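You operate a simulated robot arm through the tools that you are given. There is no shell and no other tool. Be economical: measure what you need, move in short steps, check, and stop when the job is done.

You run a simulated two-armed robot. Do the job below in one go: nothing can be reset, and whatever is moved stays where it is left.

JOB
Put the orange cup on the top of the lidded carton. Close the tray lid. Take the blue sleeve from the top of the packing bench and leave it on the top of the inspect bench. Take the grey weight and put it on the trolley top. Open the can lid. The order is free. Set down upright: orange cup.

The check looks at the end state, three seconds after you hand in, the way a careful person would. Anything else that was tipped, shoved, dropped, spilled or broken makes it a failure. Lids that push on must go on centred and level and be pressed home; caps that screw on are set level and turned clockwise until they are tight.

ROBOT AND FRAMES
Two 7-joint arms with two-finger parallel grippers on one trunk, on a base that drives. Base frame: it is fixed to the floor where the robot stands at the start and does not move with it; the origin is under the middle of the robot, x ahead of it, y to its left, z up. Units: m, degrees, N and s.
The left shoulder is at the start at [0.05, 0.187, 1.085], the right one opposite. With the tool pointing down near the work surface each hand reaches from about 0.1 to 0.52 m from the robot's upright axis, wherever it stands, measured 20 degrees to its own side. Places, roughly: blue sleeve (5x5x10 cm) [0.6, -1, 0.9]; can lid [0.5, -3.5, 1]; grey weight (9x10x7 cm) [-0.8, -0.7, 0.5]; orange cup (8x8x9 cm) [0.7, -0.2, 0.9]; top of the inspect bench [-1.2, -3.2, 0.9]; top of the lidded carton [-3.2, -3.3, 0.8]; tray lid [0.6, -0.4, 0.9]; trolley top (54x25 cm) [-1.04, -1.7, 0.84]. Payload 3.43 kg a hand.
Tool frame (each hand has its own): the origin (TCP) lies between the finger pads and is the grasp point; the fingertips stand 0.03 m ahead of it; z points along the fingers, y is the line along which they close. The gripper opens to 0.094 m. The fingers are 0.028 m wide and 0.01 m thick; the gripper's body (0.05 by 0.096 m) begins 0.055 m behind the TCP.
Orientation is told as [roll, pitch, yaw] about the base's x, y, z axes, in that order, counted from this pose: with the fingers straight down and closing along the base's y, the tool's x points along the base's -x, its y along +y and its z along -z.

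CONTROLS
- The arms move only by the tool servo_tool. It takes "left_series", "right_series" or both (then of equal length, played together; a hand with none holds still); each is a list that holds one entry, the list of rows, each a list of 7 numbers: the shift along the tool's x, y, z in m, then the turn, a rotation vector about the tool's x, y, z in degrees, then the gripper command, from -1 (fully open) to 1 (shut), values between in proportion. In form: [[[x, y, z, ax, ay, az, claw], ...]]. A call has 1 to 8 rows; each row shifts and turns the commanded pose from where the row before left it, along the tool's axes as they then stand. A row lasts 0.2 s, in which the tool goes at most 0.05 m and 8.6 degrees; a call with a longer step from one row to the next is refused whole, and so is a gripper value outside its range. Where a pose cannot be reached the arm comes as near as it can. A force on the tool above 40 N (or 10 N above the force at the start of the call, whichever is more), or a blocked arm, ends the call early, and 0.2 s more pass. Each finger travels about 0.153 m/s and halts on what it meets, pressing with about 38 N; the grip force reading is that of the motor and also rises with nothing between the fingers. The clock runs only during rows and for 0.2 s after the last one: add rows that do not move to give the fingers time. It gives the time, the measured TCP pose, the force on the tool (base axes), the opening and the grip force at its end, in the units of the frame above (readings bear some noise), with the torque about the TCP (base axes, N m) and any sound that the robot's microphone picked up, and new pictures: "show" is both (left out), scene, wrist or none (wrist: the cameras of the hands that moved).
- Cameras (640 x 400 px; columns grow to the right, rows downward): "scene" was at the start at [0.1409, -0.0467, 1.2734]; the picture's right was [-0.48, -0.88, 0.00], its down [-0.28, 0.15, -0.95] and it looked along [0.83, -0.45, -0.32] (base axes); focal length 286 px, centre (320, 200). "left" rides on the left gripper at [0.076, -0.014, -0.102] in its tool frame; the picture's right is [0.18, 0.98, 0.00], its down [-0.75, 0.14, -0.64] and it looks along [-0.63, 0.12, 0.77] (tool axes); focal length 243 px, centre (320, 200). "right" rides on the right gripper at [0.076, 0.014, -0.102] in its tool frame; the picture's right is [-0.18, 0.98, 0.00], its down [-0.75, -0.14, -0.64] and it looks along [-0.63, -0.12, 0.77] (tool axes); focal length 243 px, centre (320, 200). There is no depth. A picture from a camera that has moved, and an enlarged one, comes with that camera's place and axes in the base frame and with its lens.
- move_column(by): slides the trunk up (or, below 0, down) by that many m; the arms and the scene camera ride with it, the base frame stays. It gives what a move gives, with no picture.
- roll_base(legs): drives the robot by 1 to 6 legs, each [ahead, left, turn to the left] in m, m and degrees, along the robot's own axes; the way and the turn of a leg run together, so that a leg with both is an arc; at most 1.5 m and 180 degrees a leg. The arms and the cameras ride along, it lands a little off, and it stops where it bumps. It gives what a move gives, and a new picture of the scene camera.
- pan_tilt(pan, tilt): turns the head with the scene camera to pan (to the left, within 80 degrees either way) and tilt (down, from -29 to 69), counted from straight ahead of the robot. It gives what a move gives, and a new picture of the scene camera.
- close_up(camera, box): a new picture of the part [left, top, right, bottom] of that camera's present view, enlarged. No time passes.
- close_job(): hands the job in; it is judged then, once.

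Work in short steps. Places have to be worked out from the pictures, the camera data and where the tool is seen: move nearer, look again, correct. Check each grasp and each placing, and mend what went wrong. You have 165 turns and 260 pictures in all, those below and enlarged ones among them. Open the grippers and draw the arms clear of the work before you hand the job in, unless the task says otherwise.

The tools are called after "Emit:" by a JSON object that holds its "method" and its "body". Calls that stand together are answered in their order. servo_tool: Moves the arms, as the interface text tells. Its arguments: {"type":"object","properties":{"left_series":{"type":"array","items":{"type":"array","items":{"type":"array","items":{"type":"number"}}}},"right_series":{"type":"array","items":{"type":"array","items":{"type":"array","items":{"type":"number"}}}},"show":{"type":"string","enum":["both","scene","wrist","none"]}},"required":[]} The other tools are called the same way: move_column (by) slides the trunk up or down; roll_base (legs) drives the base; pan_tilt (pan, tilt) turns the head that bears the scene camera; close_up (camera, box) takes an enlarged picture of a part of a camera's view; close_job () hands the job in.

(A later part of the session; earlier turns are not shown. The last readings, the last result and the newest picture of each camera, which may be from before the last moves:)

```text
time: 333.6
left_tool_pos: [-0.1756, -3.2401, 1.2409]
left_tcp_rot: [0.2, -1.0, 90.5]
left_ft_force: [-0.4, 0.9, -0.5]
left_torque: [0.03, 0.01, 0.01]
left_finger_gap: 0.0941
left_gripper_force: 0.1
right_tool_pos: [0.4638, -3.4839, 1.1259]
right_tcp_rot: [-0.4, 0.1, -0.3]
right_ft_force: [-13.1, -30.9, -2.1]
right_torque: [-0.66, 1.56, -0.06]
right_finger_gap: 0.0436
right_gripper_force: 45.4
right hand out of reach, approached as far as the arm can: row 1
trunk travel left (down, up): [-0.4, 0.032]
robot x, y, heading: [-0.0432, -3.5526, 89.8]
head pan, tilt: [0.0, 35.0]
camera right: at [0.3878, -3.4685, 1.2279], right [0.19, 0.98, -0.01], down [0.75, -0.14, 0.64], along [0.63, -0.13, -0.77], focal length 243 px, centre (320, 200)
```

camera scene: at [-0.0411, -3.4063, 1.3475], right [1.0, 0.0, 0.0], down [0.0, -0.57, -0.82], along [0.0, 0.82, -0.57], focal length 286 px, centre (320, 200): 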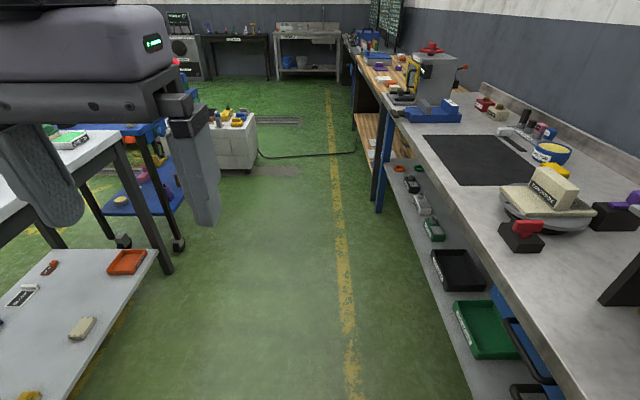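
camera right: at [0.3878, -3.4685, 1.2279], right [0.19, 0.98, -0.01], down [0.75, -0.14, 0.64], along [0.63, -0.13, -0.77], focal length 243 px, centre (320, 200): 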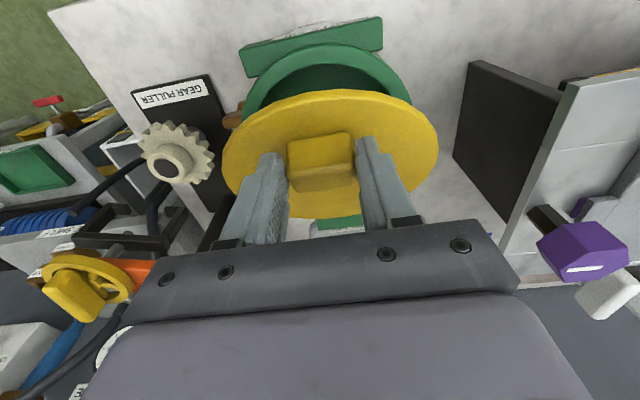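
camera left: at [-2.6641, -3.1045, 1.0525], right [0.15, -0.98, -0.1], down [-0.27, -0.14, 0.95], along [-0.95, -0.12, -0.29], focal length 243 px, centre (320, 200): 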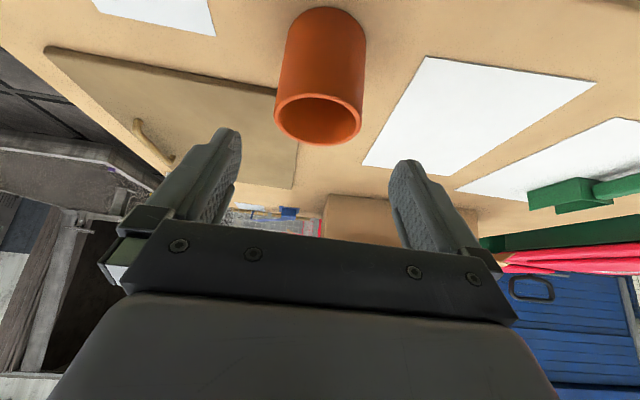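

Well seated. Relieve y again and continue to 60°.

Emit:
{"method": "servo_tool", "body": {"right_series": [[[0, -0.006, 0, 0, 0, 0, 1], [-0.0085, 0, -0.0079, 0, 0, 0, 1], [-0.0085, 0, -0.0079, 0, 0, 0, 1], [-0.0097, 0, -0.0063, 0, 0, 0, 1], [-0.0097, 0, -0.0063, 0, 0, 0, 1], [-0.0106, 0, -0.0045, 0, 0, 0, 1], [-0.0107, 0, -0.0045, 0, 0, 0, 1], [0, 0, 0, 0, 0, 0, 1]]], "show": "wrist"}}

```text
time: 335.4
left_tool_pos: [-0.178, -3.2362, 1.2386]
left_tcp_rot: [0.1, -0.8, 90.4]
left_ft_force: [0.1, -0.1, 0.3]
left_torque: [0.03, -0.01, -0.01]
left_finger_gap: 0.0941
left_gripper_force: 0.1
right_tool_pos: [0.5215, -3.4845, 1.1658]
right_tcp_rot: [0.2, 0.0, -0.3]
right_ft_force: [-16.1, -2.7, 13.3]
right_torque: [-0.13, 1.37, 0.28]
right_finger_gap: 0.0436
right_gripper_force: 45.2
trunk travel left (down, up): [-0.4, 0.032]
robot x, y, heading: [-0.0402, -3.5489, 89.8]
head pan, tilt: [0.0, 35.0]
camera right: at [0.4442, -3.47, 1.2666], right [0.19, 0.98, 0.0], down [0.75, -0.15, 0.64], along [0.63, -0.12, -0.77], focal length 243 px, centre (320, 200)
```

right: 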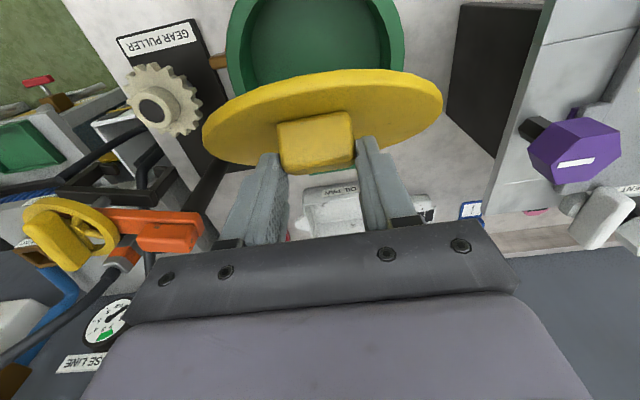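

Forces show I'm ahead of/inside the true arc (pad contact is below the TCP). Correct by moving back-up ~1.3 cm, then look.

Emit:
{"method": "servo_tool", "body": {"right_series": [[[0.006, 0, -0.004, 0, 0, 0, 1], [0.006, 0, -0.004, 0, 0, 0, 1], [0, 0, 0, 0, 0, 0, 1]]], "show": "wrist"}}

```text
time: 336.2
left_tool_pos: [-0.1713, -3.2369, 1.2398]
left_tcp_rot: [0.6, -0.8, 90.5]
left_ft_force: [0.0, -0.2, 0.3]
left_torque: [0.01, -0.01, 0.07]
left_finger_gap: 0.0937
left_gripper_force: 0.1
right_tool_pos: [0.5142, -3.4837, 1.1671]
right_tcp_rot: [0.0, 0.2, -0.4]
right_ft_force: [16.3, -1.6, -25.7]
right_torque: [0.19, -0.72, 0.79]
right_finger_gap: 0.0433
right_gripper_force: 45.5
trunk travel left (down, up): [-0.4, 0.032]
robot x, y, heading: [-0.041, -3.5498, 89.8]
head pan, tilt: [0.0, 35.0]
camera right: at [0.4403, -3.4695, 1.2692], right [0.19, 0.98, 0.0], down [0.75, -0.15, 0.64], along [0.63, -0.12, -0.77], focal length 243 px, centre (320, 200)
```

right: 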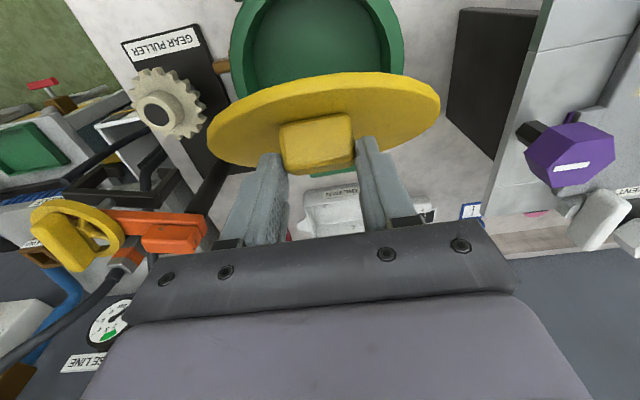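

Lid is at ~50°, arc model is good. Undo that nudge and carry on to ~x=0.54.

Emit:
{"method": "servo_tool", "body": {"right_series": [[[-0.007, 0, 0.004, 0, 0, 0, 1], [-0.0105, 0, -0.004, 0, 0, 0, 1], [-0.0105, 0, -0.003, 0, 0, 0, 1], [0, 0, 0, 0, 0, 0, 1]]], "show": "wrist"}}

```text
time: 337.2
left_tool_pos: [-0.1791, -3.2356, 1.2391]
left_tcp_rot: [0.1, -0.8, 90.4]
left_ft_force: [-0.8, -0.5, -0.9]
left_torque: [-0.02, 0.0, 0.02]
left_finger_gap: 0.094
left_gripper_force: 0.1
right_tool_pos: [0.5359, -3.484, 1.1753]
right_tcp_rot: [0.3, -0.1, -0.3]
right_ft_force: [-14.6, -0.4, 14.4]
right_torque: [-0.08, 1.42, 0.24]
right_finger_gap: 0.0437
right_gripper_force: 45.3
trunk travel left (down, up): [-0.4, 0.032]
robot x, y, heading: [-0.0425, -3.5486, 89.7]
head pan, tilt: [0.0, 35.0]
camera right: at [0.4599, -3.47, 1.2777], right [0.19, 0.98, 0.0], down [0.75, -0.15, 0.64], along [0.63, -0.12, -0.77], focal length 243 px, centre (320, 200)
```

right: 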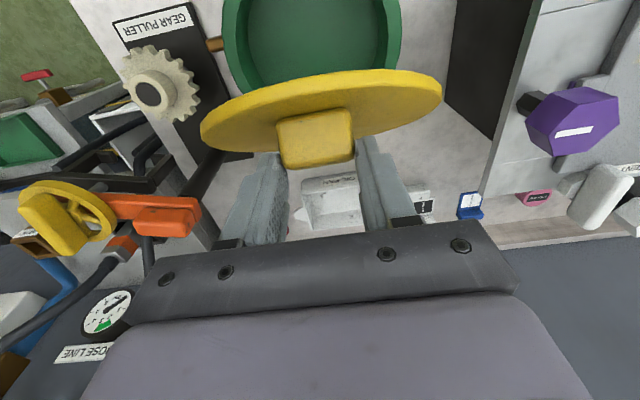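

The knob lags because the pads' contact point sits ~1.7 cm below the TCP. Lower the lid gently back along the arc and redo with a corrected path.

Emit:
{"method": "servo_tool", "body": {"right_series": [[[0.015, 0, 0.009, 0, 0, 0, 1], [0.02, 0, 0.012, 0, 0, 0, 1], [0.019, 0, 0.015, 0, 0, 0, 1], [0.017, 0, 0.018, 0, 0, 0, 1], [0.014, 0, 0.0185, 0, 0, 0, 1], [0.0105, 0, 0.0205, 0, 0, 0, 1], [0.003, 0, 0.01, 0, 0, 0, 1], [0, 0, 0, 0, 0, 0, 1]]], "show": "wrist"}}

```text
time: 339.0
left_tool_pos: [-0.1742, -3.2383, 1.2398]
left_tcp_rot: [0.3, -0.9, 90.4]
left_ft_force: [0.2, -0.1, 0.5]
left_torque: [0.01, -0.01, -0.01]
left_finger_gap: 0.094
left_gripper_force: 0.0
right_tool_pos: [0.4427, -3.4855, 1.0694]
right_tcp_rot: [-0.1, 0.1, -0.4]
right_ft_force: [10.3, -16.4, 4.4]
right_torque: [-0.6, -1.31, 0.3]
right_finger_gap: 0.0436
right_gripper_force: 44.7
right hand out of reach, approached as far as the arm can: row 7
trunk travel left (down, up): [-0.4, 0.032]
robot x, y, heading: [-0.041, -3.5533, 89.6]
head pan, tilt: [0.0, 35.0]
camera right: at [0.3662, -3.4687, 1.1721], right [0.19, 0.98, 0.0], down [0.75, -0.15, 0.64], along [0.63, -0.13, -0.77], focal length 243 px, centre (320, 200)
```

right: 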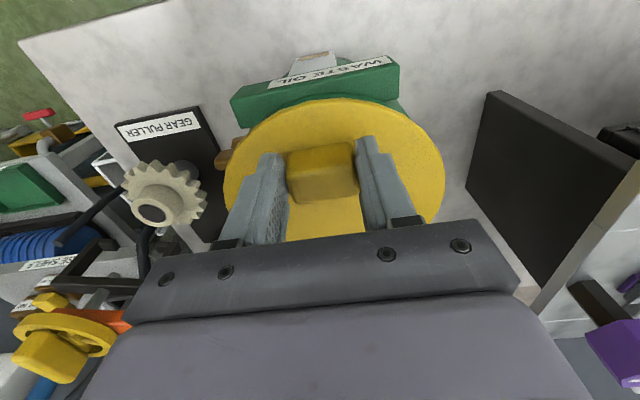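

Regrip in the seated position.

Emit:
{"method": "servo_tool", "body": {"right_series": [[[0, 0, 0, 0, 0, 0, -0.4], [0, 0, 0, 0, 0, 0, -0.4], [0.01, 0, 0.003, 0, 0, 0, -0.4], [0, 0.003, 0.004, 0, 0, 0, -0.4], [0, 0, 0, 0, 0, 0, 0.1], [0, 0, 0, 0, 0, 0, 0.5], [0, 0, 0, 0, 0, 0, 1], [0, 0, 0, 0, 0, 0, 1]]], "show": "wrist"}}

```text
time: 340.8
left_tool_pos: [-0.1748, -3.2406, 1.2405]
left_tcp_rot: [0.3, -1.0, 90.3]
left_ft_force: [0.0, -0.4, 1.3]
left_torque: [0.0, -0.01, -0.01]
left_finger_gap: 0.0937
left_gripper_force: 0.0
right_tool_pos: [0.431, -3.4838, 1.0638]
right_tcp_rot: [-0.4, 0.1, -0.5]
right_ft_force: [-0.5, -36.5, -0.8]
right_torque: [-0.31, 0.07, -0.71]
right_finger_gap: 0.0435
right_gripper_force: 45.1
trunk travel left (down, up): [-0.4, 0.032]
robot x, y, heading: [-0.0413, -3.5509, 90.0]
head pan, tilt: [0.0, 35.0]
camera right: at [0.3556, -3.4679, 1.1656], right [0.19, 0.98, -0.01], down [0.75, -0.14, 0.64], along [0.63, -0.13, -0.77], focal length 243 px, centre (320, 200)
```

right: 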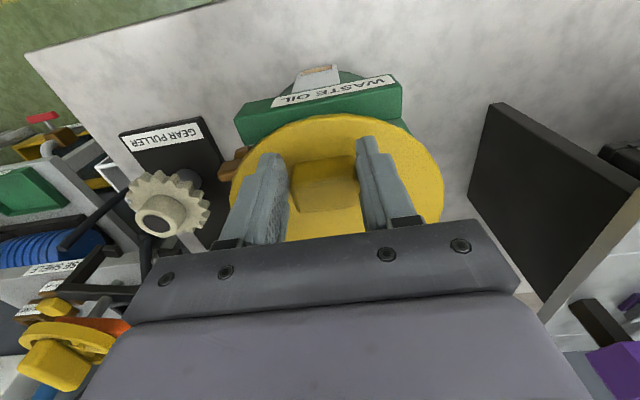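

Relieve y, lift with the corrected path to 30°.

Emit:
{"method": "servo_tool", "body": {"right_series": [[[0, -0.009, 0, 0, 0, 0, 1], [-0.002, 0, -0.0112, 0, 0, 0, 1], [-0.002, 0, -0.0112, 0, 0, 0, 1], [-0.0038, 0, -0.0107, 0, 0, 0, 1], [-0.0038, 0, -0.0107, 0, 0, 0, 1], [-0.0057, 0, -0.0099, 0, 0, 0, 1], [-0.0057, 0, -0.0099, 0, 0, 0, 1], [0, 0, 0, 0, 0, 0, 1]]], "show": "wrist"}}

```text
time: 342.6
left_tool_pos: [-0.1735, -3.2404, 1.2412]
left_tcp_rot: [0.4, -1.1, 90.5]
left_ft_force: [-0.3, 0.0, -0.6]
left_torque: [-0.01, -0.02, 0.01]
left_finger_gap: 0.0939
left_gripper_force: 0.1
right_tool_pos: [0.4552, -3.4833, 1.129]
right_tcp_rot: [-0.5, 0.2, -0.4]
right_ft_force: [1.2, -33.7, -11.1]
right_torque: [-0.66, 1.3, -0.28]
right_finger_gap: 0.0434
right_gripper_force: 44.7
right hand out of reach, approached as far as the arm can: row 1
trunk travel left (down, up): [-0.4, 0.032]
robot x, y, heading: [-0.0417, -3.5513, 89.9]
head pan, tilt: [0.0, 35.0]
camera right: at [0.3807, -3.4683, 1.2311], right [0.19, 0.98, -0.01], down [0.76, -0.14, 0.64], along [0.63, -0.13, -0.77], focal length 243 px, centre (320, 200)
```

right: 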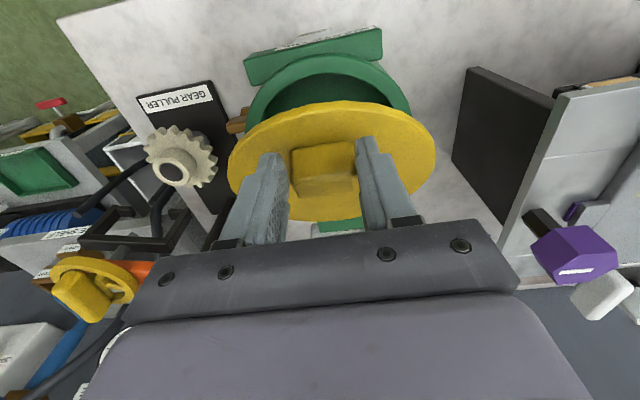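

Knob is better seated and forces small. Continue to 60°.

Emit:
{"method": "servo_tool", "body": {"right_series": [[[0, -0.007, 0.0, 0, 0, 0, 1], [-0.0073, 0, -0.008, 0, 0, 0, 1], [-0.0073, 0, -0.008, 0, 0, 0, 1], [-0.0087, 0, -0.007, 0, 0, 0, 1], [-0.0087, 0, -0.007, 0, 0, 0, 1], [-0.0098, 0, -0.0055, 0, 0, 0, 1], [-0.0098, 0, -0.0055, 0, 0, 0, 1], [0, 0, 0, 0, 0, 0, 1]]], "show": "wrist"}}

```text
time: 344.4
left_tool_pos: [-0.1774, -3.2362, 1.2397]
left_tcp_rot: [0.1, -0.7, 90.6]
left_ft_force: [-0.3, -0.1, 0.8]
left_torque: [0.0, -0.01, -0.03]
left_finger_gap: 0.0939
left_gripper_force: 0.0
right_tool_pos: [0.5049, -3.4835, 1.173]
right_tcp_rot: [0.2, 0.0, -0.2]
right_ft_force: [-12.5, 1.6, 5.7]
right_torque: [-0.08, 1.44, 0.55]
right_finger_gap: 0.043
right_gripper_force: 45.0
trunk travel left (down, up): [-0.4, 0.032]
robot x, y, heading: [-0.0415, -3.553, 90.0]
head pan, tilt: [0.0, 35.0]
camera right: at [0.4294, -3.4699, 1.2745], right [0.19, 0.98, 0.0], down [0.75, -0.15, 0.64], along [0.63, -0.12, -0.77], focal length 243 px, centre (320, 200)
```

right: 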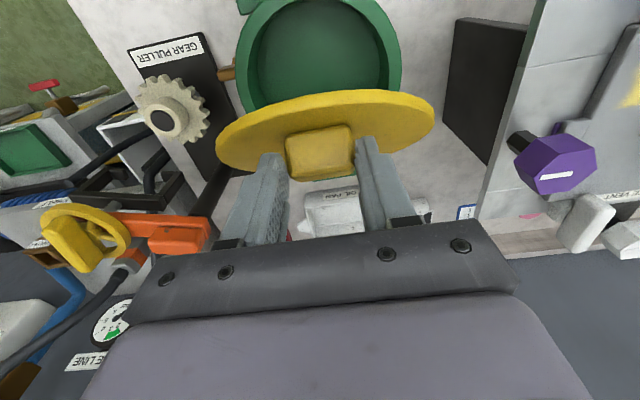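

Fitting lid angle (≈46°) gives hinge ≈(0.597,1.017), r≈0.167. Follow that arc to ~65°.

Emit:
{"method": "servo_tool", "body": {"right_series": [[[-0.009, 0, -0.0075, 0, 0, 0, 1], [-0.0107, 0, -0.0065, 0, 0, 0, 1], [-0.0125, 0, -0.0055, 0, 0, 0, 1], [-0.0137, 0, -0.005, 0, 0, 0, 1], [0, 0, 0, 0, 0, 0, 1]]], "show": "wrist"}}

```text
time: 345.6
left_tool_pos: [-0.1744, -3.2351, 1.2391]
left_tcp_rot: [0.4, -0.8, 90.4]
left_ft_force: [-0.2, 0.3, -1.0]
left_torque: [0.02, -0.01, 0.0]
left_finger_gap: 0.094
left_gripper_force: 0.0
right_tool_pos: [0.5527, -3.4842, 1.1952]
right_tcp_rot: [0.0, 0.0, -0.2]
right_ft_force: [-6.2, 7.6, -7.9]
right_torque: [-0.1, 1.41, 0.48]
right_finger_gap: 0.0429
right_gripper_force: 45.3
trunk travel left (down, up): [-0.4, 0.032]
robot x, y, heading: [-0.039, -3.5503, 90.0]
head pan, tilt: [0.0, 35.0]
camera right: at [0.4772, -3.4697, 1.2966], right [0.19, 0.98, 0.0], down [0.75, -0.14, 0.64], along [0.63, -0.12, -0.77], focal length 243 px, centre (320, 200)
```

right: 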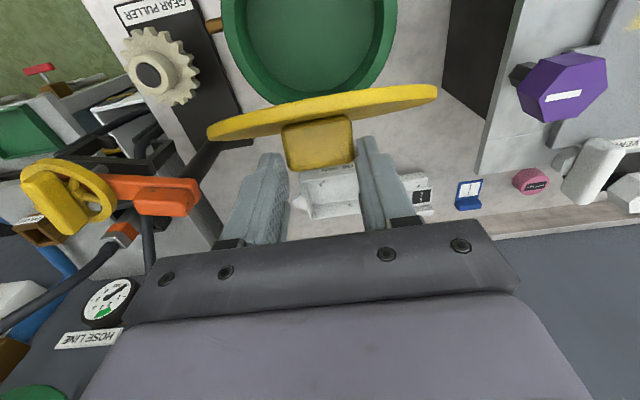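

Nearly edge-on (≈62°), forces small. Now use the base: strafe 3 cm toward the bench.

Emit:
{"method": "roll_base", "body": {"legs": [[0, -0.03, 0]]}}

Emit:
{"method": "servo_tool", "body": {"right_series": [[[0, 0, 0, 0, 0, 0, 1]]], "show": "wrist"}}

```text
time: 346.6
left_tool_pos: [-0.1463, -3.2352, 1.2398]
left_tcp_rot: [0.2, -0.7, 90.5]
left_ft_force: [-0.3, -0.4, -0.5]
left_torque: [-0.01, 0.03, 0.0]
left_finger_gap: 0.094
left_gripper_force: 0.1
right_tool_pos: [0.5829, -3.485, 1.1967]
right_tcp_rot: [0.3, -0.4, -0.6]
right_ft_force: [4.2, 9.5, 22.0]
right_torque: [0.32, -1.0, 0.39]
right_finger_gap: 0.0437
right_gripper_force: 44.9
trunk travel left (down, up): [-0.4, 0.032]
robot x, y, heading: [-0.011, -3.5518, 89.9]
head pan, tilt: [0.0, 35.0]
camera scene: at [-0.0121, -3.4053, 1.3476], right [1.0, 0.0, 0.0], down [0.0, -0.57, -0.82], along [0.0, 0.82, -0.57], focal length 286 px, centre (320, 200)
```

scene: 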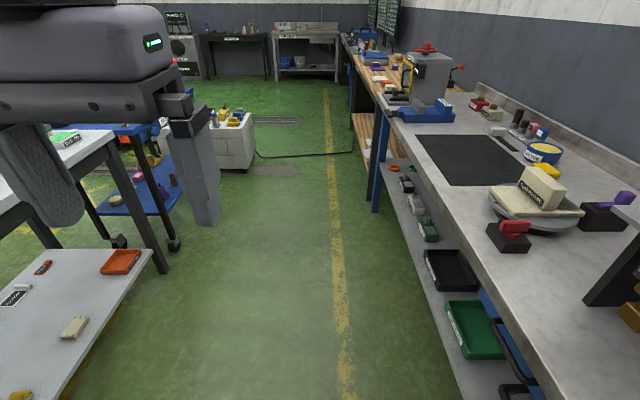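

```text
time: 347.0
left_tool_pos: [-0.1465, -3.2365, 1.2397]
left_tcp_rot: [0.2, -0.8, 90.4]
left_ft_force: [-0.4, -0.4, -0.6]
left_torque: [0.02, 0.0, 0.01]
left_finger_gap: 0.0938
left_gripper_force: 0.0
right_tool_pos: [0.5818, -3.4847, 1.1971]
right_tcp_rot: [0.4, -0.5, -0.4]
right_ft_force: [-2.6, 2.8, 9.6]
right_torque: [0.33, 0.39, 0.18]
right_finger_gap: 0.0436
right_gripper_force: 45.0
trunk travel left (down, up): [-0.4, 0.032]
robot x, y, heading: [-0.0121, -3.5519, 89.6]
head pan, tilt: [0.0, 35.0]
camera right: at [0.5061, -3.4705, 1.2983], right [0.19, 0.98, 0.01], down [0.75, -0.15, 0.65], along [0.64, -0.12, -0.76], focal length 243 px, centre (320, 200)
```

right: 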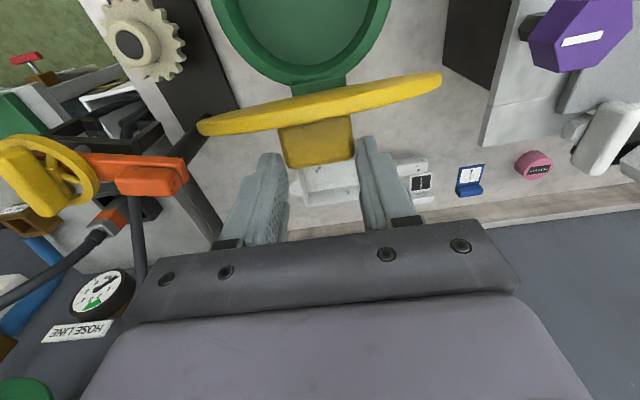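

Holding (≈70°). Another 3 cm.

Emit:
{"method": "roll_base", "body": {"legs": [[0, -0.03, 0]]}}

Emit:
{"method": "servo_tool", "body": {"right_series": [[[0, 0, 0, 0, 0, 0, 1]]], "show": "wrist"}}

```text
time: 347.9
left_tool_pos: [-0.1143, -3.2347, 1.2383]
left_tcp_rot: [0.3, -0.7, 90.5]
left_ft_force: [-0.7, 0.7, 0.0]
left_torque: [0.0, 0.01, -0.01]
left_finger_gap: 0.0942
left_gripper_force: 0.1
right_tool_pos: [0.6148, -3.4845, 1.1955]
right_tcp_rot: [0.2, -0.6, -0.4]
right_ft_force: [2.4, 5.7, -5.5]
right_torque: [-0.14, -0.62, 0.83]
right_finger_gap: 0.0438
right_gripper_force: 44.6
trunk travel left (down, up): [-0.4, 0.032]
robot x, y, heading: [0.0184, -3.5483, 89.7]
head pan, tilt: [0.0, 35.0]
camera scene: at [0.0202, -3.4056, 1.3472], right [1.0, 0.0, 0.0], down [0.0, -0.57, -0.82], along [0.0, 0.82, -0.57], focal length 286 px, centre (320, 200)
```

scene: 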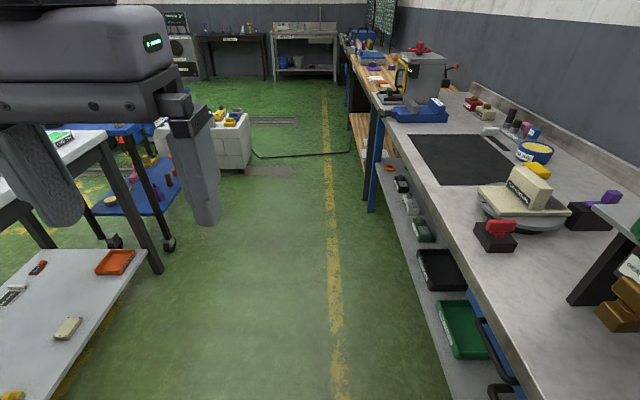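

```text
time: 348.3
left_tool_pos: [-0.114, -3.2351, 1.2382]
left_tcp_rot: [0.2, -0.7, 90.5]
left_ft_force: [0.0, 0.0, 0.1]
left_torque: [-0.05, 0.01, 0.0]
left_finger_gap: 0.0938
left_gripper_force: 0.2
right_tool_pos: [0.615, -3.485, 1.1952]
right_tcp_rot: [0.3, -0.5, -0.6]
right_ft_force: [0.3, 2.6, -5.0]
right_torque: [-0.09, -0.34, -0.14]
right_finger_gap: 0.0436
right_gripper_force: 45.1
trunk travel left (down, up): [-0.4, 0.032]
robot x, y, heading: [0.016, -3.5504, 89.7]
head pan, tilt: [0.0, 35.0]
camera right: at [0.5385, -3.47, 1.2963], right [0.19, 0.98, 0.01], down [0.75, -0.15, 0.65], along [0.64, -0.12, -0.76], focal length 243 px, centre (320, 200)
```

right: 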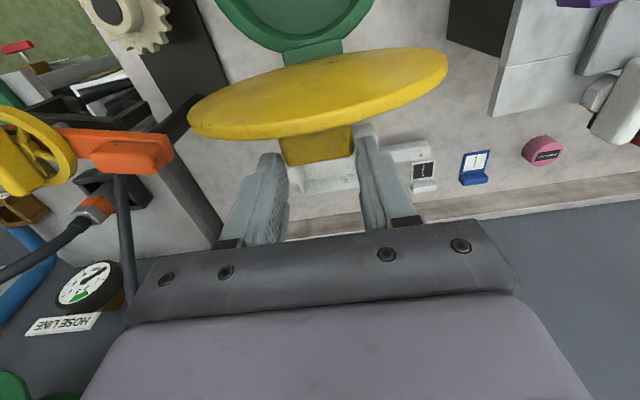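

Lid is around 90°. Push on: small drop, then another 3 cm with the base.

Emit:
{"method": "servo_tool", "body": {"right_series": [[[0, 0, 0.006, 0, 0, 0, 1]]], "show": "none"}}

Emit:
{"method": "roll_base", "body": {"legs": [[0, -0.03, 0]]}}

Emit:
{"method": "servo_tool", "body": {"right_series": [[[0, 0, 0, 0, 0, 0, 1]]], "show": "wrist"}}

```text
time: 348.7
left_tool_pos: [-0.1186, -3.2362, 1.2401]
left_tcp_rot: [0.2, -0.7, 90.5]
left_ft_force: [0.1, -0.3, -0.3]
left_torque: [-0.01, 0.01, -0.02]
left_finger_gap: 0.094
left_gripper_force: 0.1
right_tool_pos: [0.6121, -3.4857, 1.1938]
right_tcp_rot: [0.6, -1.0, -0.4]
right_ft_force: [3.0, 3.8, 32.2]
right_torque: [0.08, -0.09, 0.65]
right_finger_gap: 0.0438
right_gripper_force: 45.1
trunk travel left (down, up): [-0.4, 0.032]
robot x, y, heading: [0.0182, -3.5493, 89.8]
head pan, tilt: [0.0, 35.0]
```

```text
time: 349.7
left_tool_pos: [-0.0837, -3.2365, 1.2393]
left_tcp_rot: [0.4, -0.7, 90.5]
left_ft_force: [0.6, -0.1, -0.3]
left_torque: [0.01, 0.02, -0.02]
left_finger_gap: 0.0941
left_gripper_force: 0.0
right_tool_pos: [0.6452, -3.4841, 1.1862]
right_tcp_rot: [0.1, -0.2, -0.4]
right_ft_force: [-9.2, 3.2, -30.2]
right_torque: [0.02, -0.15, 0.12]
right_finger_gap: 0.0437
right_gripper_force: 45.5
trunk travel left (down, up): [-0.4, 0.032]
robot x, y, heading: [0.0442, -3.5516, 89.7]
head pan, tilt: [0.0, 35.0]
camera scene: at [0.0511, -3.4057, 1.3469], right [1.0, 0.0, 0.0], down [0.0, -0.57, -0.82], along [0.0, 0.82, -0.57], focal length 286 px, centre (320, 200)
```

scene: 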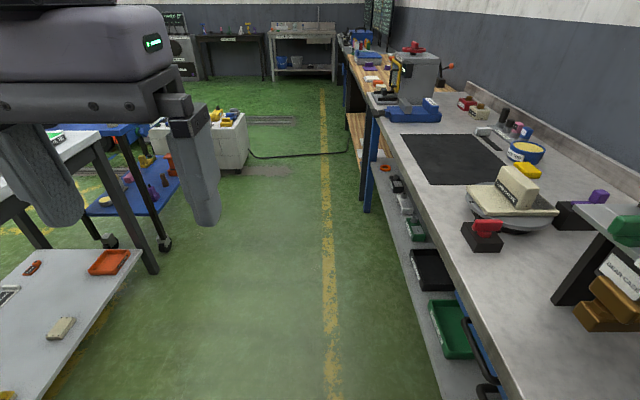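

```text
time: 350.1
left_tool_pos: [-0.0852, -3.2354, 1.2392]
left_tcp_rot: [0.5, -0.6, 90.4]
left_ft_force: [0.4, -0.8, -0.1]
left_torque: [0.0, -0.05, 0.0]
left_finger_gap: 0.0939
left_gripper_force: 0.1
right_tool_pos: [0.6453, -3.4837, 1.1867]
right_tcp_rot: [0.0, -0.3, -0.4]
right_ft_force: [1.2, 2.2, -18.2]
right_torque: [0.07, -1.15, -0.09]
right_finger_gap: 0.0437
right_gripper_force: 45.1
trunk travel left (down, up): [-0.4, 0.032]
robot x, y, heading: [0.0479, -3.553, 89.7]
head pan, tilt: [0.0, 35.0]
camera right: at [0.5693, -3.4696, 1.2883], right [0.19, 0.98, 0.0], down [0.75, -0.15, 0.65], along [0.63, -0.12, -0.76], focal length 243 px, centre (320, 200)
```

right: 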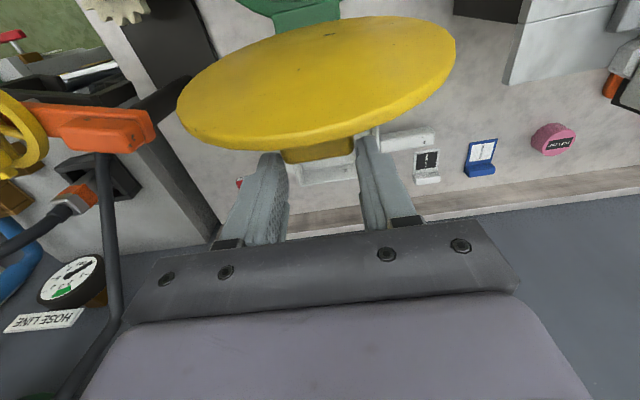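

Lid is past vertical (~105°). Open the grip and withdraw straight up.

Emit:
{"method": "servo_tool", "body": {"right_series": [[[0, 0, 0.005, 0, 0, 0, 1], [0, 0, 0, 0, 0, 0, 0], [0, 0, 0, 0, 0, 0, -0.5], [0, 0, 0, 0, 0, 0, -0.5], [0, 0, -0.02, 0, 0, 0, -0.5], [0, 0, -0.03, 0, 0, 0, -0.5], [0, 0, -0.03, 0, 0, 0, -0.5]]], "show": "wrist"}}

```text
time: 351.7
left_tool_pos: [-0.0868, -3.2369, 1.2386]
left_tcp_rot: [0.4, -0.9, 90.5]
left_ft_force: [0.2, -0.8, 0.6]
left_torque: [-0.03, 0.01, -0.01]
left_finger_gap: 0.0942
left_gripper_force: 0.0
right_tool_pos: [0.6433, -3.4844, 1.2639]
right_tcp_rot: [0.1, -0.4, -0.4]
right_ft_force: [-0.5, -0.1, 0.5]
right_torque: [0.03, -0.02, 0.01]
right_finger_gap: 0.0706
right_gripper_force: 0.1
trunk travel left (down, up): [-0.4, 0.032]
robot x, y, heading: [0.0466, -3.5541, 90.0]
head pan, tilt: [0.0, 35.0]
camera right: at [0.5668, -3.4702, 1.3659], right [0.19, 0.98, 0.0], down [0.75, -0.15, 0.65], along [0.64, -0.12, -0.76], focal length 243 px, centre (320, 200)
```

right: 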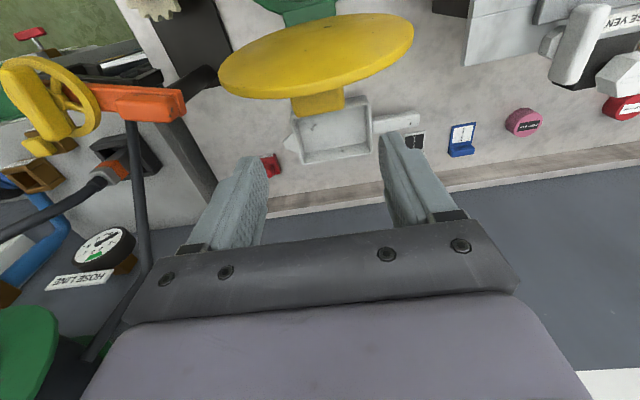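

The lid stays open at ~105°. Draw the hand back over it, leave the bench, and check.

Emit:
{"method": "servo_tool", "body": {"right_series": [[[0.045, 0, -0.01, 0, 0, 0, -1], [0.045, 0, 0, 0, 0, 0, -1], [0.045, 0, 0, 0, 0, 0, -1], [0.045, 0, 0, 0, 0, 0, -1], [0.03, 0, 0, 0, 0, 0, -1], [0, 0, 0, 0, 0, 0, -1]]], "show": "none"}}

Emit:
{"method": "roll_base", "body": {"legs": [[0, 0.33, 0]]}}

Emit:
{"method": "servo_tool", "body": {"right_series": [[[0, 0.037, 0, 0, 0, -8.5, -1], [0, 0.037, 0, 0, 0, -8.5, -1], [0, 0.037, 0, 0, 0, -8.5, -1], [0, 0.037, 0, 0, 0, -8.5, -1], [0, 0.037, 0, 0, 0, -8.5, -1], [0, 0.037, 0, 0, 0, -8.5, -1], [0, 0.037, 0, 0, 0, -8.5, -1], [0, 0.037, 0, 0, 0, -8.5, -1]]], "show": "none"}}

Emit:
{"method": "pan_tilt", "body": {"pan": -78, "tilt": 20}}

```text
time: 353.1
left_tool_pos: [-0.0866, -3.2355, 1.2387]
left_tcp_rot: [0.2, -0.7, 90.4]
left_ft_force: [0.2, -0.2, 0.8]
left_torque: [0.01, -0.01, -0.01]
left_finger_gap: 0.0939
left_gripper_force: 0.1
right_tool_pos: [0.4415, -3.4589, 1.257]
right_tcp_rot: [0.1, -0.4, -0.4]
right_ft_force: [-0.6, 0.4, 0.6]
right_torque: [0.02, 0.0, 0.03]
right_finger_gap: 0.0939
right_gripper_force: 0.0
right hand out of reach, approached as far as the arm can: row 1, 2, 3
trunk travel left (down, up): [-0.4, 0.032]
robot x, y, heading: [0.0479, -3.55, 89.9]
head pan, tilt: [0.0, 35.0]
```

```text
time: 356.6
left_tool_pos: [-0.4144, -3.235, 1.2395]
left_tcp_rot: [0.3, -0.8, 90.5]
left_ft_force: [0.2, -0.8, -0.1]
left_torque: [0.03, 0.02, 0.01]
left_finger_gap: 0.094
left_gripper_force: 0.0
right_tool_pos: [0.1128, -3.4579, 1.2575]
right_tcp_rot: [0.1, -0.4, -0.5]
right_ft_force: [-0.1, 0.1, -0.8]
right_torque: [0.01, -0.01, -0.02]
right_finger_gap: 0.0938
right_gripper_force: 0.0
trunk travel left (down, up): [-0.4, 0.032]
robot x, y, heading: [-0.2797, -3.5467, 89.7]
head pan, tilt: [0.0, 35.0]
camera scene: at [-0.2796, -3.4054, 1.3475], right [1.0, 0.0, 0.0], down [0.0, -0.57, -0.82], along [0.0, 0.82, -0.57], focal length 286 px, centre (320, 200)
```

scene: 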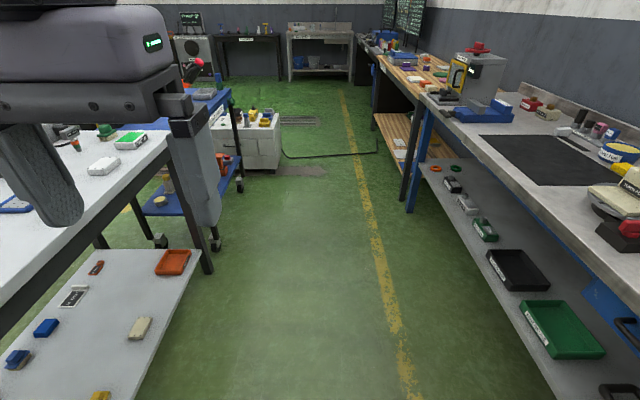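

```text
time: 358.4
left_tool_pos: [-0.4152, -3.2356, 1.2386]
left_tcp_rot: [0.3, -0.7, 90.5]
left_ft_force: [0.0, -0.4, -0.7]
left_torque: [0.01, 0.01, -0.05]
left_finger_gap: 0.094
left_gripper_force: 0.1
right_tool_pos: [-0.0242, -3.2128, 1.2569]
right_tcp_rot: [-0.4, -0.3, 67.7]
right_ft_force: [0.5, -0.4, -1.1]
right_torque: [-0.02, -0.03, -0.02]
right_finger_gap: 0.0938
right_gripper_force: 0.0
trunk travel left (down, up): [-0.4, 0.032]
robot x, y, heading: [-0.2796, -3.5481, 89.9]
head pan, tilt: [0.0, 35.0]
```

```text
time: 359.9
left_tool_pos: [-0.4136, -3.2353, 1.2372]
left_tcp_rot: [0.4, -0.9, 90.5]
left_ft_force: [0.3, -0.1, -0.3]
left_torque: [0.0, -0.01, 0.02]
left_finger_gap: 0.094
left_gripper_force: 0.1
right_tool_pos: [-0.0223, -3.2156, 1.2571]
right_tcp_rot: [-0.4, -0.3, 67.5]
right_ft_force: [0.5, -0.6, 0.4]
right_torque: [0.02, -0.02, 0.03]
right_finger_gap: 0.0938
right_gripper_force: 0.0
trunk travel left (down, up): [-0.4, 0.032]
robot x, y, heading: [-0.2788, -3.5457, 89.9]
head pan, tilt: [-78.0, 20.0]
camera scene: at [-0.1886, -3.4744, 1.3714], right [0.2, -0.98, 0.0], down [-0.33, -0.07, -0.94], along [0.92, 0.19, -0.34], focal length 286 px, centre (320, 200)
```

scene: 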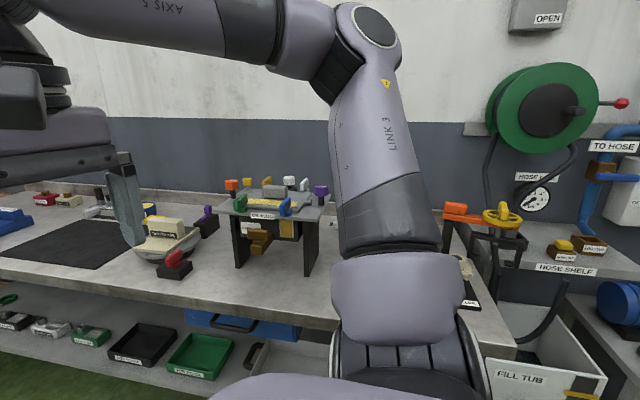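

Drive north toward the weight's stand.

Emit:
{"method": "roll_base", "body": {"legs": [[1.1, -0.06, 0], [1.1, 0, 0]]}}

Emit:
{"method": "pan_tilt", "body": {"pan": 45, "tilt": 35}}

```text
time: 370.8
left_tool_pos: [-0.3371, -1.029, 1.2388]
left_tcp_rot: [0.3, -0.9, 90.6]
left_ft_force: [-0.4, 1.3, 0.7]
left_torque: [-0.03, -0.02, -0.01]
left_finger_gap: 0.0939
left_gripper_force: 0.1
right_tool_pos: [0.0522, -1.0077, 1.2566]
right_tcp_rot: [-0.4, -0.3, 67.6]
right_ft_force: [-0.3, -0.8, -0.2]
right_torque: [-0.02, 0.06, -0.01]
right_finger_gap: 0.094
right_gripper_force: 0.1
trunk travel left (down, up): [-0.4, 0.032]
robot x, y, heading: [-0.2027, -1.3457, 89.9]
head pan, tilt: [-78.0, 20.0]
camera scene: at [-0.112, -1.2684, 1.3714], right [0.21, -0.98, 0.0], down [-0.33, -0.07, -0.94], along [0.92, 0.19, -0.34], focal length 286 px, centre (320, 200)
```

scene: 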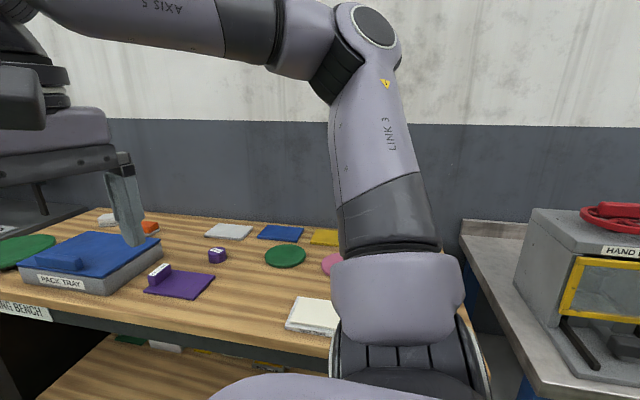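

```text
time: 372.8
left_tool_pos: [-0.3373, -1.0317, 1.239]
left_tcp_rot: [0.2, -0.8, 90.7]
left_ft_force: [-0.5, 0.4, -0.3]
left_torque: [0.04, 0.01, 0.01]
left_finger_gap: 0.0941
left_gripper_force: 0.1
right_tool_pos: [0.0522, -1.0089, 1.2574]
right_tcp_rot: [-0.4, -0.2, 67.6]
right_ft_force: [-0.6, -0.5, 0.8]
right_torque: [0.04, -0.01, 0.01]
right_finger_gap: 0.0942
right_gripper_force: 0.0
trunk travel left (down, up): [-0.4, 0.032]
robot x, y, heading: [-0.2049, -1.3406, 90.3]
head pan, tilt: [45.0, 35.0]
camera scene: at [-0.2653, -1.2254, 1.3475], right [0.71, 0.71, 0.0], down [0.4, -0.41, -0.82], along [-0.58, 0.58, -0.57], focal length 286 px, centre (320, 200)
```

scene: 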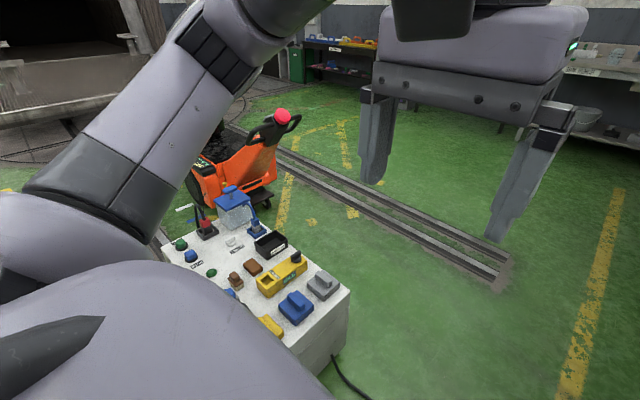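

Emit:
{"method": "close_up", "body": {"camera": "scene", "box": [160, 170, 380, 370]}}

```text
2.00 times, centred on (270, 270) of scene
camera zoom: at [-0.2653, -1.2254, 1.3475], right [0.71, 0.71, 0.0], down [0.4, -0.41, -0.82], along [-0.58, 0.58, -0.57], focal length 572 px, centre (420, 60)
```

zoom: 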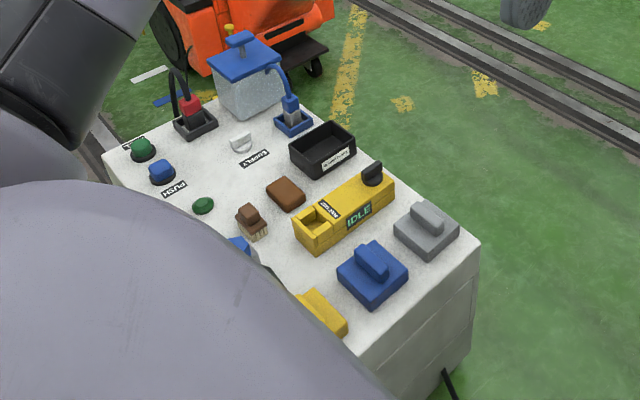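

The grey weight (block with ridge) is near (-0.745,-0.73) on a low white stand, whose east edge is x≈-0.68. Turn to face west, strafe to align the right hand, and lower the trunk.

Emit:
{"method": "roll_base", "body": {"legs": [[0, 0, 90], [0, -0.43, 0]]}}

Emit:
{"method": "move_column", "body": {"by": -0.38}}

Emit:
{"method": "pan_tilt", "body": {"pan": -15, "tilt": 40}}

```text
time: 380.9
left_tool_pos: [-0.5126, -1.0459, 1.2399]
left_tcp_rot: [0.3, -0.8, 179.7]
left_ft_force: [0.6, 0.2, -0.3]
left_torque: [0.02, -0.02, 0.01]
left_finger_gap: 0.0938
left_gripper_force: 0.1
right_tool_pos: [-0.527, -0.6546, 1.2567]
right_tcp_rot: [-0.4, -0.3, 156.6]
right_ft_force: [0.1, 1.0, -0.1]
right_torque: [-0.01, 0.02, 0.01]
right_finger_gap: 0.094
right_gripper_force: 0.0
trunk travel left (down, up): [-0.4, 0.032]
robot x, y, heading: [-0.1983, -0.9186, 178.7]
head pan, tilt: [45.0, 35.0]
camera scene: at [-0.3177, -0.9798, 1.3475], right [-0.69, 0.72, 0.0], down [0.41, 0.4, -0.82], along [-0.59, -0.57, -0.57], focal length 286 px, centre (320, 200)
```

scene: 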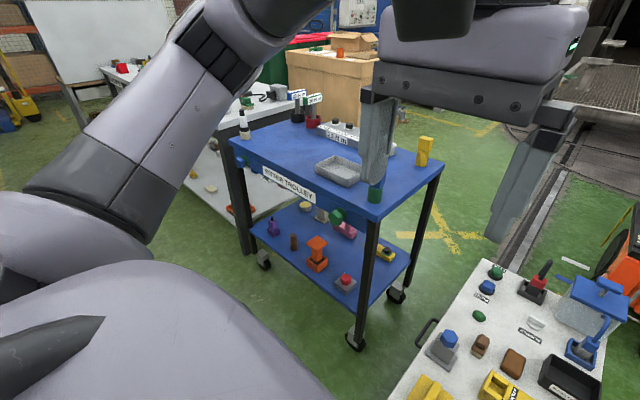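

```text
time: 384.5
left_tool_pos: [-0.5141, -1.0471, 0.8584]
left_tcp_rot: [0.3, -0.8, 179.6]
left_ft_force: [-0.1, -0.6, -0.4]
left_torque: [-0.01, -0.02, 0.01]
left_finger_gap: 0.094
left_gripper_force: 0.0
right_tool_pos: [-0.5271, -0.6552, 0.8777]
right_tcp_rot: [-0.4, -0.2, 156.6]
right_ft_force: [0.0, -0.3, -0.2]
right_torque: [0.02, -0.01, 0.01]
right_finger_gap: 0.0938
right_gripper_force: 0.2
trunk travel left (down, up): [-0.02, 0.412]
robot x, y, heading: [-0.1986, -0.913, 179.0]
head pan, tilt: [45.0, 35.0]
```

```text
time: 385.8
left_tool_pos: [-0.5133, -1.0463, 0.8591]
left_tcp_rot: [0.4, -0.8, 179.6]
left_ft_force: [0.4, -0.2, -0.4]
left_torque: [-0.01, 0.0, 0.02]
left_finger_gap: 0.0938
left_gripper_force: 0.1
right_tool_pos: [-0.5272, -0.6552, 0.8766]
right_tcp_rot: [-0.4, -0.4, 156.6]
right_ft_force: [0.4, -0.2, -0.7]
right_torque: [0.01, 0.01, 0.0]
right_finger_gap: 0.0939
right_gripper_force: 0.1
trunk travel left (down, up): [-0.02, 0.412]
robot x, y, heading: [-0.1954, -0.9184, 178.9]
head pan, tilt: [-15.0, 40.0]
camera scene: at [-0.3359, -0.8954, 0.96], right [0.28, 0.96, 0.0], down [0.62, -0.18, -0.77], along [-0.74, 0.21, -0.64], focal length 286 px, centre (320, 200)
```

scene: 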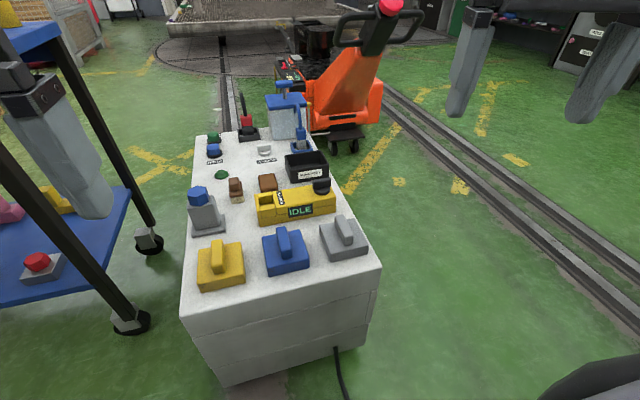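

Emit:
{"method": "close_up", "body": {"camera": "scene", "box": [270, 190, 400, 290]}}

Emit:
{"method": "servo_tool", "body": {"right_series": [[[0, 0, 0, 0, 0, -8, -1], [0, 0, 0, 0, 0, -8, -1], [0, 0, 0, 0, 0, -6.3, -1], [0, 0, 0.05, 0, 0, 0, -1], [0, 0, 0.05, 0, 0, 0, -1], [0, 0, 0.05, 0, 0, 0, -1], [0, 0, 0, 0, 0, 0, -1]]], "show": "wrist"}}

```text
4.00 times, centred on (335, 240) of scene
camera zoom: at [-0.3359, -0.8954, 0.96], right [0.28, 0.96, 0.0], down [0.62, -0.18, -0.77], along [-0.74, 0.21, -0.64], focal length 1144 px, centre (260, 40)
```

zoom: 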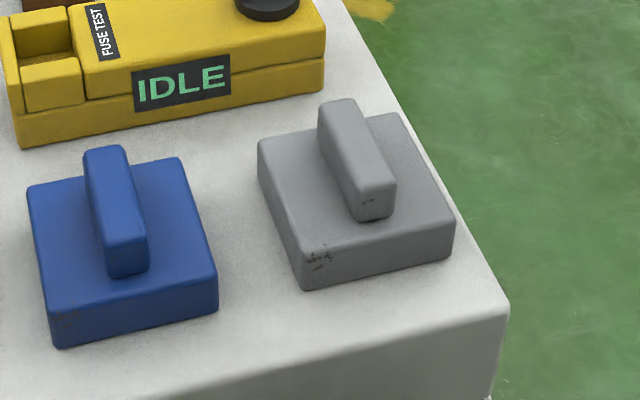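

```text
time: 387.4
left_tool_pos: [-0.5138, -1.0445, 0.8592]
left_tcp_rot: [0.3, -0.8, 179.6]
left_ft_force: [0.3, 0.0, 0.9]
left_torque: [-0.01, -0.03, 0.02]
left_finger_gap: 0.0942
left_gripper_force: 0.1
right_tool_pos: [-0.528, -0.6524, 0.7278]
right_tcp_rot: [-0.5, 0.0, 179.0]
right_ft_force: [0.1, 0.2, -0.1]
right_torque: [0.0, 0.0, -0.04]
right_finger_gap: 0.0941
right_gripper_force: 0.1
trunk travel left (down, up): [-0.02, 0.412]
robot x, y, heading: [-0.1981, -0.9202, 178.7]
head pan, tilt: [-15.0, 40.0]
camera right: at [-0.4517, -0.6703, 0.829], right [-0.2, -0.98, -0.01], down [-0.75, 0.15, 0.64], along [-0.63, 0.14, -0.76], focal length 243 px, centre (320, 200)
```

right: 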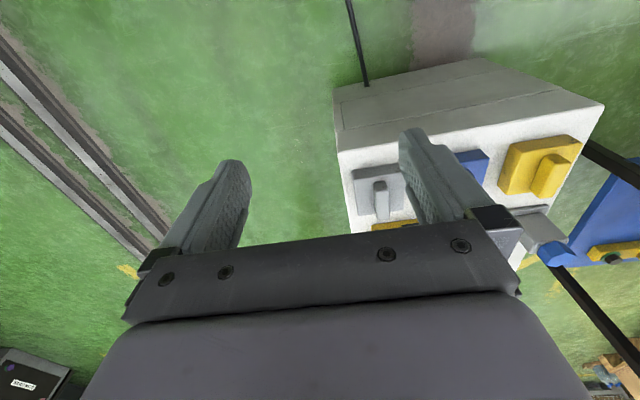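

Ridge top centre ≈(-0.752,-0.72,0.49), running along x, so close along y. Align the base.

Emit:
{"method": "roll_base", "body": {"legs": [[0, 0.066, 1], [0.12, 0, 0]]}}

Emit:
{"method": "servo_tool", "body": {"right_series": [[[-0.04, 0, 0.03, 0, 0, 0, -0.4], [-0.04, 0, 0.03, 0, 0, 0, -0.4], [-0.02, 0, 0.04, 0, 0, 0, -0.4], [0, 0, 0.04, 0, 0, 0, -0.4], [0, 0, 0, 0, 0, 0, -0.4]]], "show": "wrist"}}

```text
time: 389.5
left_tool_pos: [-0.6303, -1.118, 0.8599]
left_tcp_rot: [0.2, -0.8, -179.4]
left_ft_force: [0.2, 0.4, -0.6]
left_torque: [0.01, -0.02, -0.01]
left_finger_gap: 0.0939
left_gripper_force: 0.1
right_tool_pos: [-0.6513, -0.7264, 0.7282]
right_tcp_rot: [-0.3, -0.1, 180.0]
right_ft_force: [0.7, -0.2, -0.3]
right_torque: [-0.01, -0.01, -0.02]
right_finger_gap: 0.094
right_gripper_force: 0.1
trunk travel left (down, up): [-0.02, 0.412]
robot x, y, heading: [-0.3159, -0.9856, 180.1]
head pan, tilt: [-15.0, 40.0]
camera scene: at [-0.4556, -0.9637, 0.96], right [0.26, 0.97, 0.0], down [0.62, -0.17, -0.77], along [-0.74, 0.2, -0.64], focal length 286 px, centre (320, 200)
```

scene: 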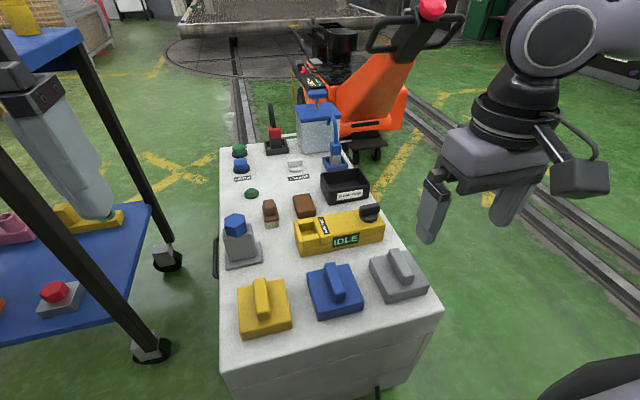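

```text
time: 390.7
left_tool_pos: [-0.6299, -1.1175, 0.8594]
left_tcp_rot: [0.4, -0.8, -179.4]
left_ft_force: [-0.2, -0.6, 0.5]
left_torque: [-0.05, 0.01, -0.02]
left_finger_gap: 0.0942
left_gripper_force: 0.0
right_tool_pos: [-0.752, -0.7255, 0.5877]
right_tcp_rot: [-0.4, -0.1, 179.9]
right_ft_force: [-0.2, -0.5, 0.6]
right_torque: [-0.01, 0.02, -0.03]
right_finger_gap: 0.0656
right_gripper_force: 0.0
trunk travel left (down, up): [-0.02, 0.412]
robot x, y, heading: [-0.3145, -0.9824, 180.0]
head pan, tilt: [-15.0, 40.0]
camera right: at [-0.6757, -0.7398, 0.6899], right [-0.18, -0.98, -0.01], down [-0.75, 0.14, 0.64], along [-0.63, 0.12, -0.76], focal length 243 px, centre (320, 200)
```

right: 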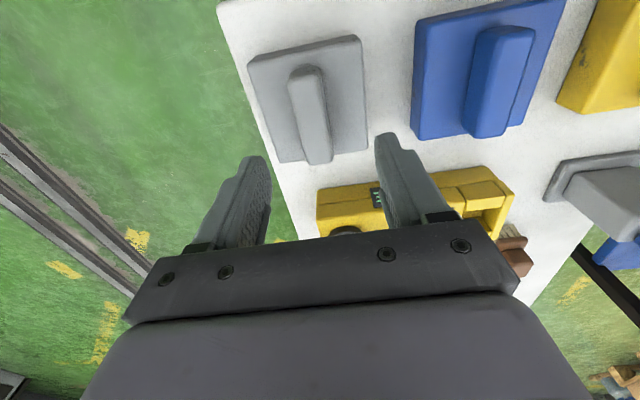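

Ridge is aligned with the fingers. Lower to z≈0.496 and grip.

Emit:
{"method": "servo_tool", "body": {"right_series": [[[0, -0.006, 0.04, 0, 0, 0, -0.4], [0, 0, 0.035, 0, 0, 0, -0.4], [0, 0, 0.016, 0, 0, 0, -0.4], [0, 0, 0, 0, 0, 0, 0.2], [0, 0, 0, 0, 0, 0, 0.6], [0, 0, 0, 0, 0, 0, 1], [0, 0, 0, 0, 0, 0, 1]]], "show": "wrist"}}

```text
time: 391.4
left_tool_pos: [-0.631, -1.1174, 0.8605]
left_tcp_rot: [0.3, -0.8, -179.5]
left_ft_force: [0.2, 0.2, -1.3]
left_torque: [0.01, 0.0, -0.01]
left_finger_gap: 0.094
left_gripper_force: 0.2
right_tool_pos: [-0.7521, -0.7197, 0.5138]
right_tcp_rot: [-0.3, -0.2, 179.9]
right_ft_force: [8.1, 4.5, 20.6]
right_torque: [-0.59, -0.48, 0.35]
right_finger_gap: 0.063
right_gripper_force: 0.0
trunk travel left (down, up): [-0.02, 0.412]
robot x, y, heading: [-0.3149, -0.9795, 179.9]
head pan, tilt: [-15.0, 40.0]
stopped in row 3 (right hand): the force on the tool passed its limit at 56 N (the readings are from after the stop); the commanded pose is now the measured one
camera right: at [-0.6748, -0.7349, 0.6157], right [-0.18, -0.98, 0.0], down [-0.75, 0.14, 0.65], along [-0.63, 0.12, -0.76], focal length 243 px, centre (320, 200)
```

right: 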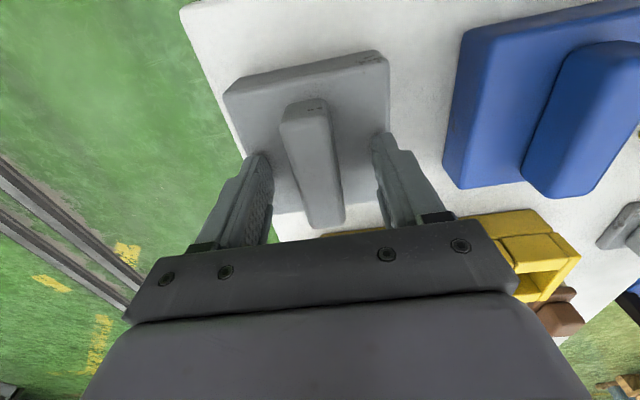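

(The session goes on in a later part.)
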